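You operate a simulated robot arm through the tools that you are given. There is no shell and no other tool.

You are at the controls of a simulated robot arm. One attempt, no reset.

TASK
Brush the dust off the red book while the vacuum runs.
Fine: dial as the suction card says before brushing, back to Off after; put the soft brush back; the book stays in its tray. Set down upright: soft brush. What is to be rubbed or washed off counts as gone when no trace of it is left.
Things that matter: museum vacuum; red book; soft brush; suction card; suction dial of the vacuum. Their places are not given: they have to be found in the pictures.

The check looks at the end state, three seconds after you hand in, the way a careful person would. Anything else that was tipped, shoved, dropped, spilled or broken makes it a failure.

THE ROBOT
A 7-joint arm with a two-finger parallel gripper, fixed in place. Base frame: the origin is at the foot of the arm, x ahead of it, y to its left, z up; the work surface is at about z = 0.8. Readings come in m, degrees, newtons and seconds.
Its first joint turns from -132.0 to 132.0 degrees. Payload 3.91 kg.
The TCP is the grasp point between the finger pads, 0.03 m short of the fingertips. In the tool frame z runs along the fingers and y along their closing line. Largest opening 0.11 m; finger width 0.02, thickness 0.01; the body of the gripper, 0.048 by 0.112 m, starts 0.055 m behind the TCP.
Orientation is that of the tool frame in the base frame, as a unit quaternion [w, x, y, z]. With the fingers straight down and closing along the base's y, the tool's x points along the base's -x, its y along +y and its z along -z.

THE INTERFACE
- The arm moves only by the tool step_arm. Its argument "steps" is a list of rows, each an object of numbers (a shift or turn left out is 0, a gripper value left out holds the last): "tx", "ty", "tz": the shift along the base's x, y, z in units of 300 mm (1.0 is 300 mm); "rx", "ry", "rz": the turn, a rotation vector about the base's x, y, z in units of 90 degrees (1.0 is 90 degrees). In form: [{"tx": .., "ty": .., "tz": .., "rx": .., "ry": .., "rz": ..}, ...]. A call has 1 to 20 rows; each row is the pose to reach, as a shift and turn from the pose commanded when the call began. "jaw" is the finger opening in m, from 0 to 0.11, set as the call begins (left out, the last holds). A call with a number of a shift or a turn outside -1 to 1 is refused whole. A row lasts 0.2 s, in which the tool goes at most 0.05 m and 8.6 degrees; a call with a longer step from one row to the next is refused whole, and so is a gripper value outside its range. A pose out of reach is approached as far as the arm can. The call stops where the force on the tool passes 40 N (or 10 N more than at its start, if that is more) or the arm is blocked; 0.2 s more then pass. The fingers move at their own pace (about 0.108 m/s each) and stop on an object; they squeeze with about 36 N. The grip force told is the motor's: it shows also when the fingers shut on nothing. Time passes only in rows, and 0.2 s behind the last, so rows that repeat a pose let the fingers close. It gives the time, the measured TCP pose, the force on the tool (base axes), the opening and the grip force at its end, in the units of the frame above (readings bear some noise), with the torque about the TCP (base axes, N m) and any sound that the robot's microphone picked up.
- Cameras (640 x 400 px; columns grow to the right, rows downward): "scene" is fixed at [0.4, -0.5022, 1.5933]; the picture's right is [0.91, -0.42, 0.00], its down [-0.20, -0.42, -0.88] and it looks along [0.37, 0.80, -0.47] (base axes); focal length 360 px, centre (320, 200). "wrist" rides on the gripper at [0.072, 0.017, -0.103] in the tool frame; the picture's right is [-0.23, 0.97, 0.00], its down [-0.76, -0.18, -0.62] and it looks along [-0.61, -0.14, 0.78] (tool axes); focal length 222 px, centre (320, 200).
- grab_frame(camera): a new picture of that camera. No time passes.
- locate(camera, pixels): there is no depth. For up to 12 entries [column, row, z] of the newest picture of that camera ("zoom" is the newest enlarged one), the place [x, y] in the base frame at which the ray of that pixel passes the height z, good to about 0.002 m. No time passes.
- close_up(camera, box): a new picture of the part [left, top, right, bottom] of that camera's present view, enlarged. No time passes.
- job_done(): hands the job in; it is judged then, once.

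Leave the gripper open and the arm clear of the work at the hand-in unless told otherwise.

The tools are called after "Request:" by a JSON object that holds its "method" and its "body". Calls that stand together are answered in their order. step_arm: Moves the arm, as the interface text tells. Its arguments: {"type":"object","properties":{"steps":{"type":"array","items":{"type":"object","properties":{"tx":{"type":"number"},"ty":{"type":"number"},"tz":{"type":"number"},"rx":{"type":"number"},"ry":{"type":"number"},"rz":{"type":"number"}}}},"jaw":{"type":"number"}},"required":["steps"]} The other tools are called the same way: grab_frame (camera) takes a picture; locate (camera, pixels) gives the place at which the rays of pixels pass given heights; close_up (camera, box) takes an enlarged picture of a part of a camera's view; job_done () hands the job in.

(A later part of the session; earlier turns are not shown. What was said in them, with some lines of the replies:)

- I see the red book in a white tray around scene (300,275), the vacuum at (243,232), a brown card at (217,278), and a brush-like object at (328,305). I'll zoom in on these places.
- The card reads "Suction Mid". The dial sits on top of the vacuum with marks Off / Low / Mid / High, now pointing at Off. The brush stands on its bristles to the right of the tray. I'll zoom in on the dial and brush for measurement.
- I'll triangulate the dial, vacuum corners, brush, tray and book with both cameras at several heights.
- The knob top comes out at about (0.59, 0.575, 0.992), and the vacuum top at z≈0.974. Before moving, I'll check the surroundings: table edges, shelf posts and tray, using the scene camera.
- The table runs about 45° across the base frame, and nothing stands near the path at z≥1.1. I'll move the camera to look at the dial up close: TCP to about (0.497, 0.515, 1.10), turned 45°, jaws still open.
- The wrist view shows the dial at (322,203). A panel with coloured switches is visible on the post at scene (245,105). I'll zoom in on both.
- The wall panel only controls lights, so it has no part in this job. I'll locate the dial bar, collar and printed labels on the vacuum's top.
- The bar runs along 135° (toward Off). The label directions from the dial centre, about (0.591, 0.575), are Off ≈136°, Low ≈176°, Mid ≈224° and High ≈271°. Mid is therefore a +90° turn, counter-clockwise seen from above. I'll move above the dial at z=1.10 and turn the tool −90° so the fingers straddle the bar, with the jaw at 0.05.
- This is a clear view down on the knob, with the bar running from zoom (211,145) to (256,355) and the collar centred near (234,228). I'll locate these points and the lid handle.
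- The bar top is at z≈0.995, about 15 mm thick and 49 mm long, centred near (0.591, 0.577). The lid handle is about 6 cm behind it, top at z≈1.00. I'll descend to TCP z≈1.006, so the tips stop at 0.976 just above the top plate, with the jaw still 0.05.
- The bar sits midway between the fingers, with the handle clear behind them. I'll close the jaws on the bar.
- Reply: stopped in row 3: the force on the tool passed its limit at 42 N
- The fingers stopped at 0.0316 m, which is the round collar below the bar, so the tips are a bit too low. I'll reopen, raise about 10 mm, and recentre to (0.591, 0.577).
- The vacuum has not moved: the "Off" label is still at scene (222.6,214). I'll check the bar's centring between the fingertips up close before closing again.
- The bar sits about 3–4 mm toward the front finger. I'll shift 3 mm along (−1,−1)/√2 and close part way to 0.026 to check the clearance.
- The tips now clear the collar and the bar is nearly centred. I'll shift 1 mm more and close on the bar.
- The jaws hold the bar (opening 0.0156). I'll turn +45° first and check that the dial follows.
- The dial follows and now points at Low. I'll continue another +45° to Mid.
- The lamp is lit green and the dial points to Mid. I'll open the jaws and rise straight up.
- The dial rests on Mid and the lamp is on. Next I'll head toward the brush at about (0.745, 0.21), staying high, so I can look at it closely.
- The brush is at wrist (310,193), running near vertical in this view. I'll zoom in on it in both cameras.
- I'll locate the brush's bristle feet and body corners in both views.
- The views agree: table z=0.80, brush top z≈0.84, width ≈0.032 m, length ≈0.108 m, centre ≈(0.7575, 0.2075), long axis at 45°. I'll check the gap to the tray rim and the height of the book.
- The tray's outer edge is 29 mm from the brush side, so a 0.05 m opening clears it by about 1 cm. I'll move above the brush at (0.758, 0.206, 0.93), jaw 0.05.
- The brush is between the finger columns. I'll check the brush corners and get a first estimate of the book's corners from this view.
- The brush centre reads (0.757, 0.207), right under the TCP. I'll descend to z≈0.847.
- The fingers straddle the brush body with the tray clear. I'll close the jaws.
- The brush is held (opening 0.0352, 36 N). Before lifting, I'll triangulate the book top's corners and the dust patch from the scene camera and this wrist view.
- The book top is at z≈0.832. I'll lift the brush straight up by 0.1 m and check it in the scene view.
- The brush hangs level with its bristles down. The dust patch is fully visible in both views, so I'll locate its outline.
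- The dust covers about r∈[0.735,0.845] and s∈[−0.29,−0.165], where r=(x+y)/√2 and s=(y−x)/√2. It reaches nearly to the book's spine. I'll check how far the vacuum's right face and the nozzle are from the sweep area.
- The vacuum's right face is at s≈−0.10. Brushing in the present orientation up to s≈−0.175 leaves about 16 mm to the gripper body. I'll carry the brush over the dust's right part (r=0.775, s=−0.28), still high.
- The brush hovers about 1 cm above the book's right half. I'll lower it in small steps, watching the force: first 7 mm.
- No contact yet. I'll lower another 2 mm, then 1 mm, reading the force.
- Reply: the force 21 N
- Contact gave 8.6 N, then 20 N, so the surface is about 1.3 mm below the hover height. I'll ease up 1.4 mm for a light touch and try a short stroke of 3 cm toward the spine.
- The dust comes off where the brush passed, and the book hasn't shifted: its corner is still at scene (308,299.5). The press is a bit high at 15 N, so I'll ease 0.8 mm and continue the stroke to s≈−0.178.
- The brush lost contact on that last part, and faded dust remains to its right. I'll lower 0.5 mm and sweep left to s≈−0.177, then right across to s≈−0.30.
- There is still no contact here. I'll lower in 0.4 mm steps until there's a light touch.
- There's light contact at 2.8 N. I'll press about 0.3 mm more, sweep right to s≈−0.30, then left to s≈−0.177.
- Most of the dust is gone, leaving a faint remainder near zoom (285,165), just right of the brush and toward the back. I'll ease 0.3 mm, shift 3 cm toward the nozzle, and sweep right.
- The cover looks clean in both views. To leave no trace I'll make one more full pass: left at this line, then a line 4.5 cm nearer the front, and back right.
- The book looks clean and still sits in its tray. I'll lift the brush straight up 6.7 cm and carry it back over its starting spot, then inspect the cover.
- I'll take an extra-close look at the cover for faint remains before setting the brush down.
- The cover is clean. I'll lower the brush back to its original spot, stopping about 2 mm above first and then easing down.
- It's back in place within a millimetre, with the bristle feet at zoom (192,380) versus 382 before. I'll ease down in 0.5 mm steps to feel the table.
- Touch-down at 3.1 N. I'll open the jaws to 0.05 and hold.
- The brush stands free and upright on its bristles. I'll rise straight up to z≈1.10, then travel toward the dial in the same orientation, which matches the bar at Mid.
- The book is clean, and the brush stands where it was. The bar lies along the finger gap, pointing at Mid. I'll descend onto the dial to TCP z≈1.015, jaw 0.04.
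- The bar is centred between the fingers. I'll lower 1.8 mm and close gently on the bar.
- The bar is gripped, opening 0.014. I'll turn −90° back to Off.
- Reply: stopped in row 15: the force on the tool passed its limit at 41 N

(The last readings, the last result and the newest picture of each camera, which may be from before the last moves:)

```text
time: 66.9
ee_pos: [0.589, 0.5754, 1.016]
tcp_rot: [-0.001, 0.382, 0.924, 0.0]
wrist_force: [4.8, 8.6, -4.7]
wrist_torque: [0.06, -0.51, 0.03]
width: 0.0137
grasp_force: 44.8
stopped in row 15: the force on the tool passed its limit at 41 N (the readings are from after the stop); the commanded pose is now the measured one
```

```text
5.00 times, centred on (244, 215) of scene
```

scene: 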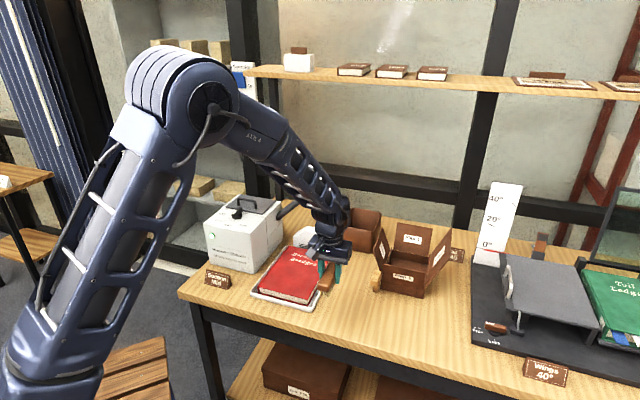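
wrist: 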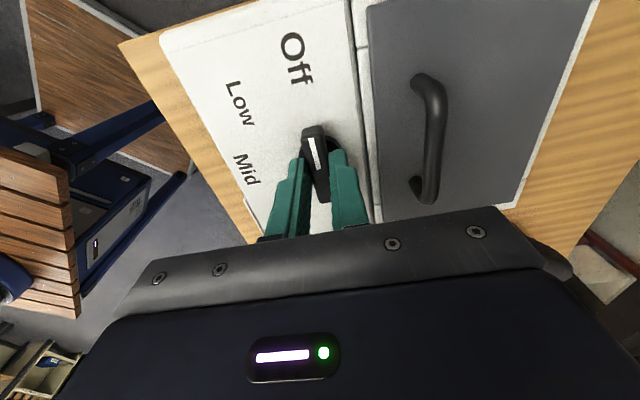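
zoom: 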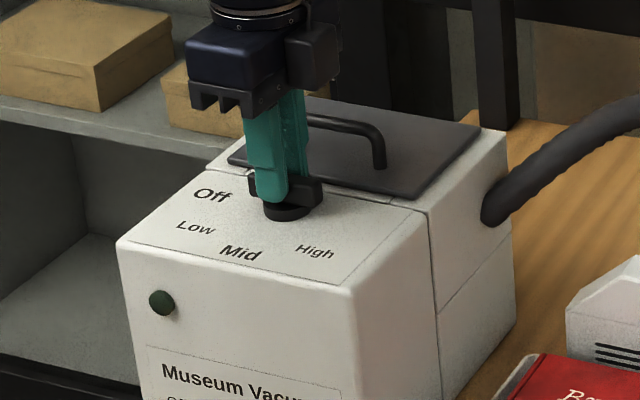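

The lamp is dark and the dial points at Off; it reached its stop in the last row. I'll release, rise, and check the dial.

Request:
{"method": "step_arm", "body": {"steps": [{}, {}, {"tz": 0.03}, {"tz": 0.1}, {"tz": 0.22}, {"tz": 0.36}, {"tz": 0.5}, {"tz": 0.5}], "jaw": 0.045}}

Request:
{"method": "grab_frame", "body": {"camera": "wrist"}}

Request:
{"method": "close_up", "body": {"camera": "scene", "box": [180, 175, 308, 255]}}

Request:
{"method": "close_up", "body": {"camera": "wrist", "box": [240, 20, 400, 120]}}

```text
time: 68.7
ee_pos: [0.5907, 0.5762, 1.1655]
tcp_rot: [0.0, 0.383, 0.924, -0.001]
wrist_force: [-0.4, 0.4, 0.1]
wrist_torque: [-0.01, 0.0, -0.03]
width: 0.045
grasp_force: 0.0
```

```text
taken
```

wrist: 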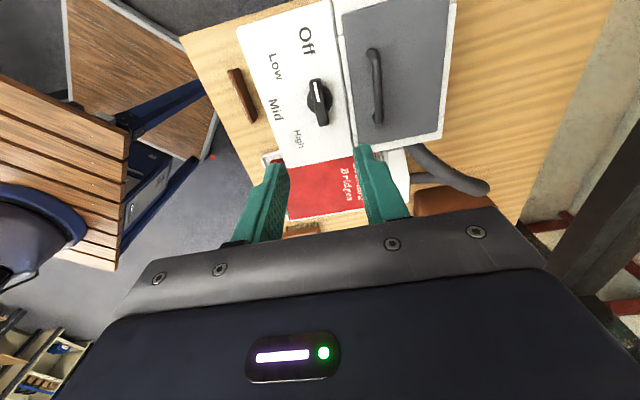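

```text
5.00 times, centred on (244, 215) of scene
```

zoom: 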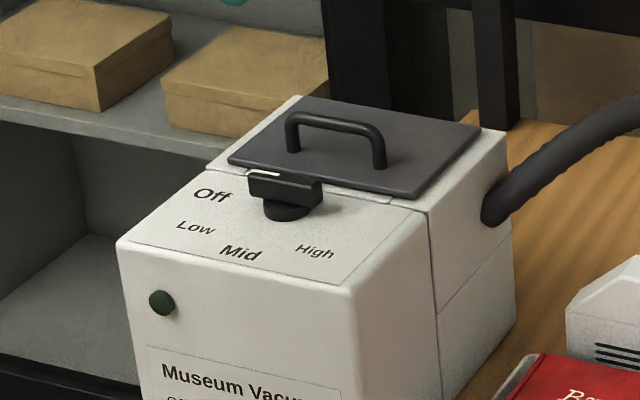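

```text
4.00 times, centred on (320, 70) of wrist
```

zoom: 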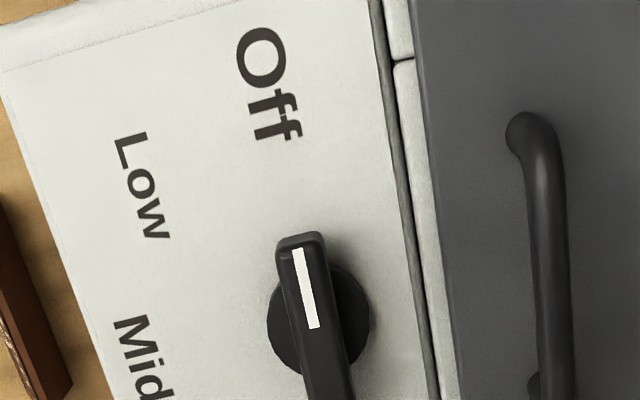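

The dial is at Off and the lamp is out. I'll back the arm away to near its start pose with the jaws fully open, then do a last check of everything.

Request:
{"method": "step_arm", "body": {"steps": [{"ty": -0.04, "tz": 0.03, "rz": 0.0714}, {"ty": -0.08, "tz": 0.08, "rz": 0.1428}, {"ty": -0.14, "tz": 0.13, "rz": 0.2142}, {"ty": -0.2, "tz": 0.18, "rz": 0.2857}, {"ty": -0.28, "tz": 0.22, "rz": 0.3571}, {"ty": -0.36, "tz": 0.26, "rz": 0.4286}, {"ty": -0.44, "tz": 0.28, "rz": 0.5}, {"ty": -0.49, "tz": 0.28, "rz": 0.5}, {"ty": -0.49, "tz": 0.28, "rz": 0.5}], "jaw": 0.11}}

Request:
{"method": "grab_frame", "body": {"camera": "scene"}}

Request:
{"method": "grab_frame", "body": {"camera": "wrist"}}

Request:
{"method": "close_up", "body": {"camera": "scene", "box": [190, 180, 350, 340]}}

Request:
{"method": "close_up", "body": {"camera": "scene", "box": [256, 236, 344, 306]}}

Request:
{"method": "close_up", "body": {"camera": "wrist", "box": [220, 40, 400, 200]}}

```text
time: 70.7
ee_pos: [0.59, 0.4287, 1.2497]
tcp_rot: [0.0, -0.001, 1.0, 0.0]
wrist_force: [0.0, 1.1, -1.1]
wrist_torque: [-0.02, 0.02, -0.01]
width: 0.11
grasp_force: 0.2
```

```text
taken
```

scene: 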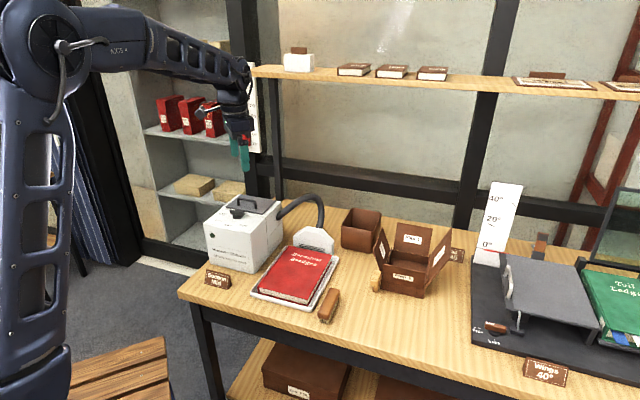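

```text
taken
```

wrist: 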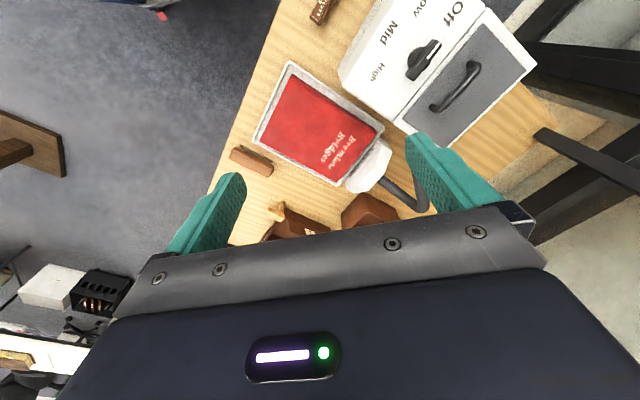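

```text
2.50 times, centred on (270, 260) of scene
```

zoom: 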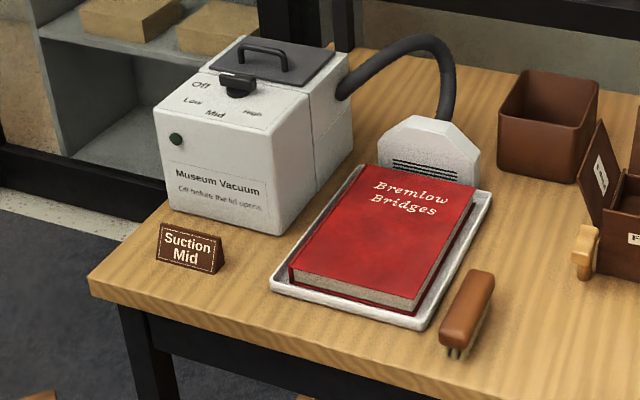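

```text
5.71 times, centred on (300, 271) of scene
```

zoom: 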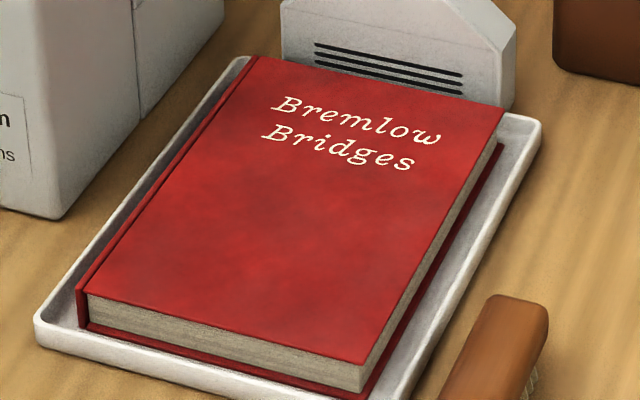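

```text
2.50 times, centred on (310, 120) of wrist
```

zoom: 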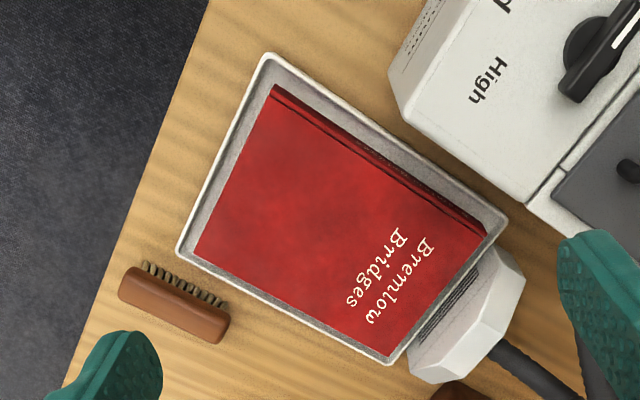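

The final views match the start, apart from the dust. The book is clean and in its tray, the brush stands upright on its spot, and the dial is at Off with the lamp out. The card and neighbouring things are untouched, the gripper is open, and the arm is clear. I'll hand in the job.

Request:
{"method": "job_done", "body": {}}

```text
The job is handed in.
```

I brushed the dust off the red book with the vacuum running at Mid, as the suction card says, and handed the job in.

- **Book:** no trace of dust shows in either camera's close-ups, and it is still in its tray.
- **Dial:** it is back at Off and the vacuum's lamp is out. It reached its stop at the end of the turn and pushed back with 41 N.
- **Brush:** it stands upright on its bristles at its starting spot, to within about a millimetre.
- **Surroundings:** the vacuum, card and other things look unmoved against the starting pictures. My first close on the dial caught the round collar below the bar with 42 N. I raised the fingers and regripped, and the vacuum did not move.

The gripper is open and the arm is back near its starting pose, clear of the work.
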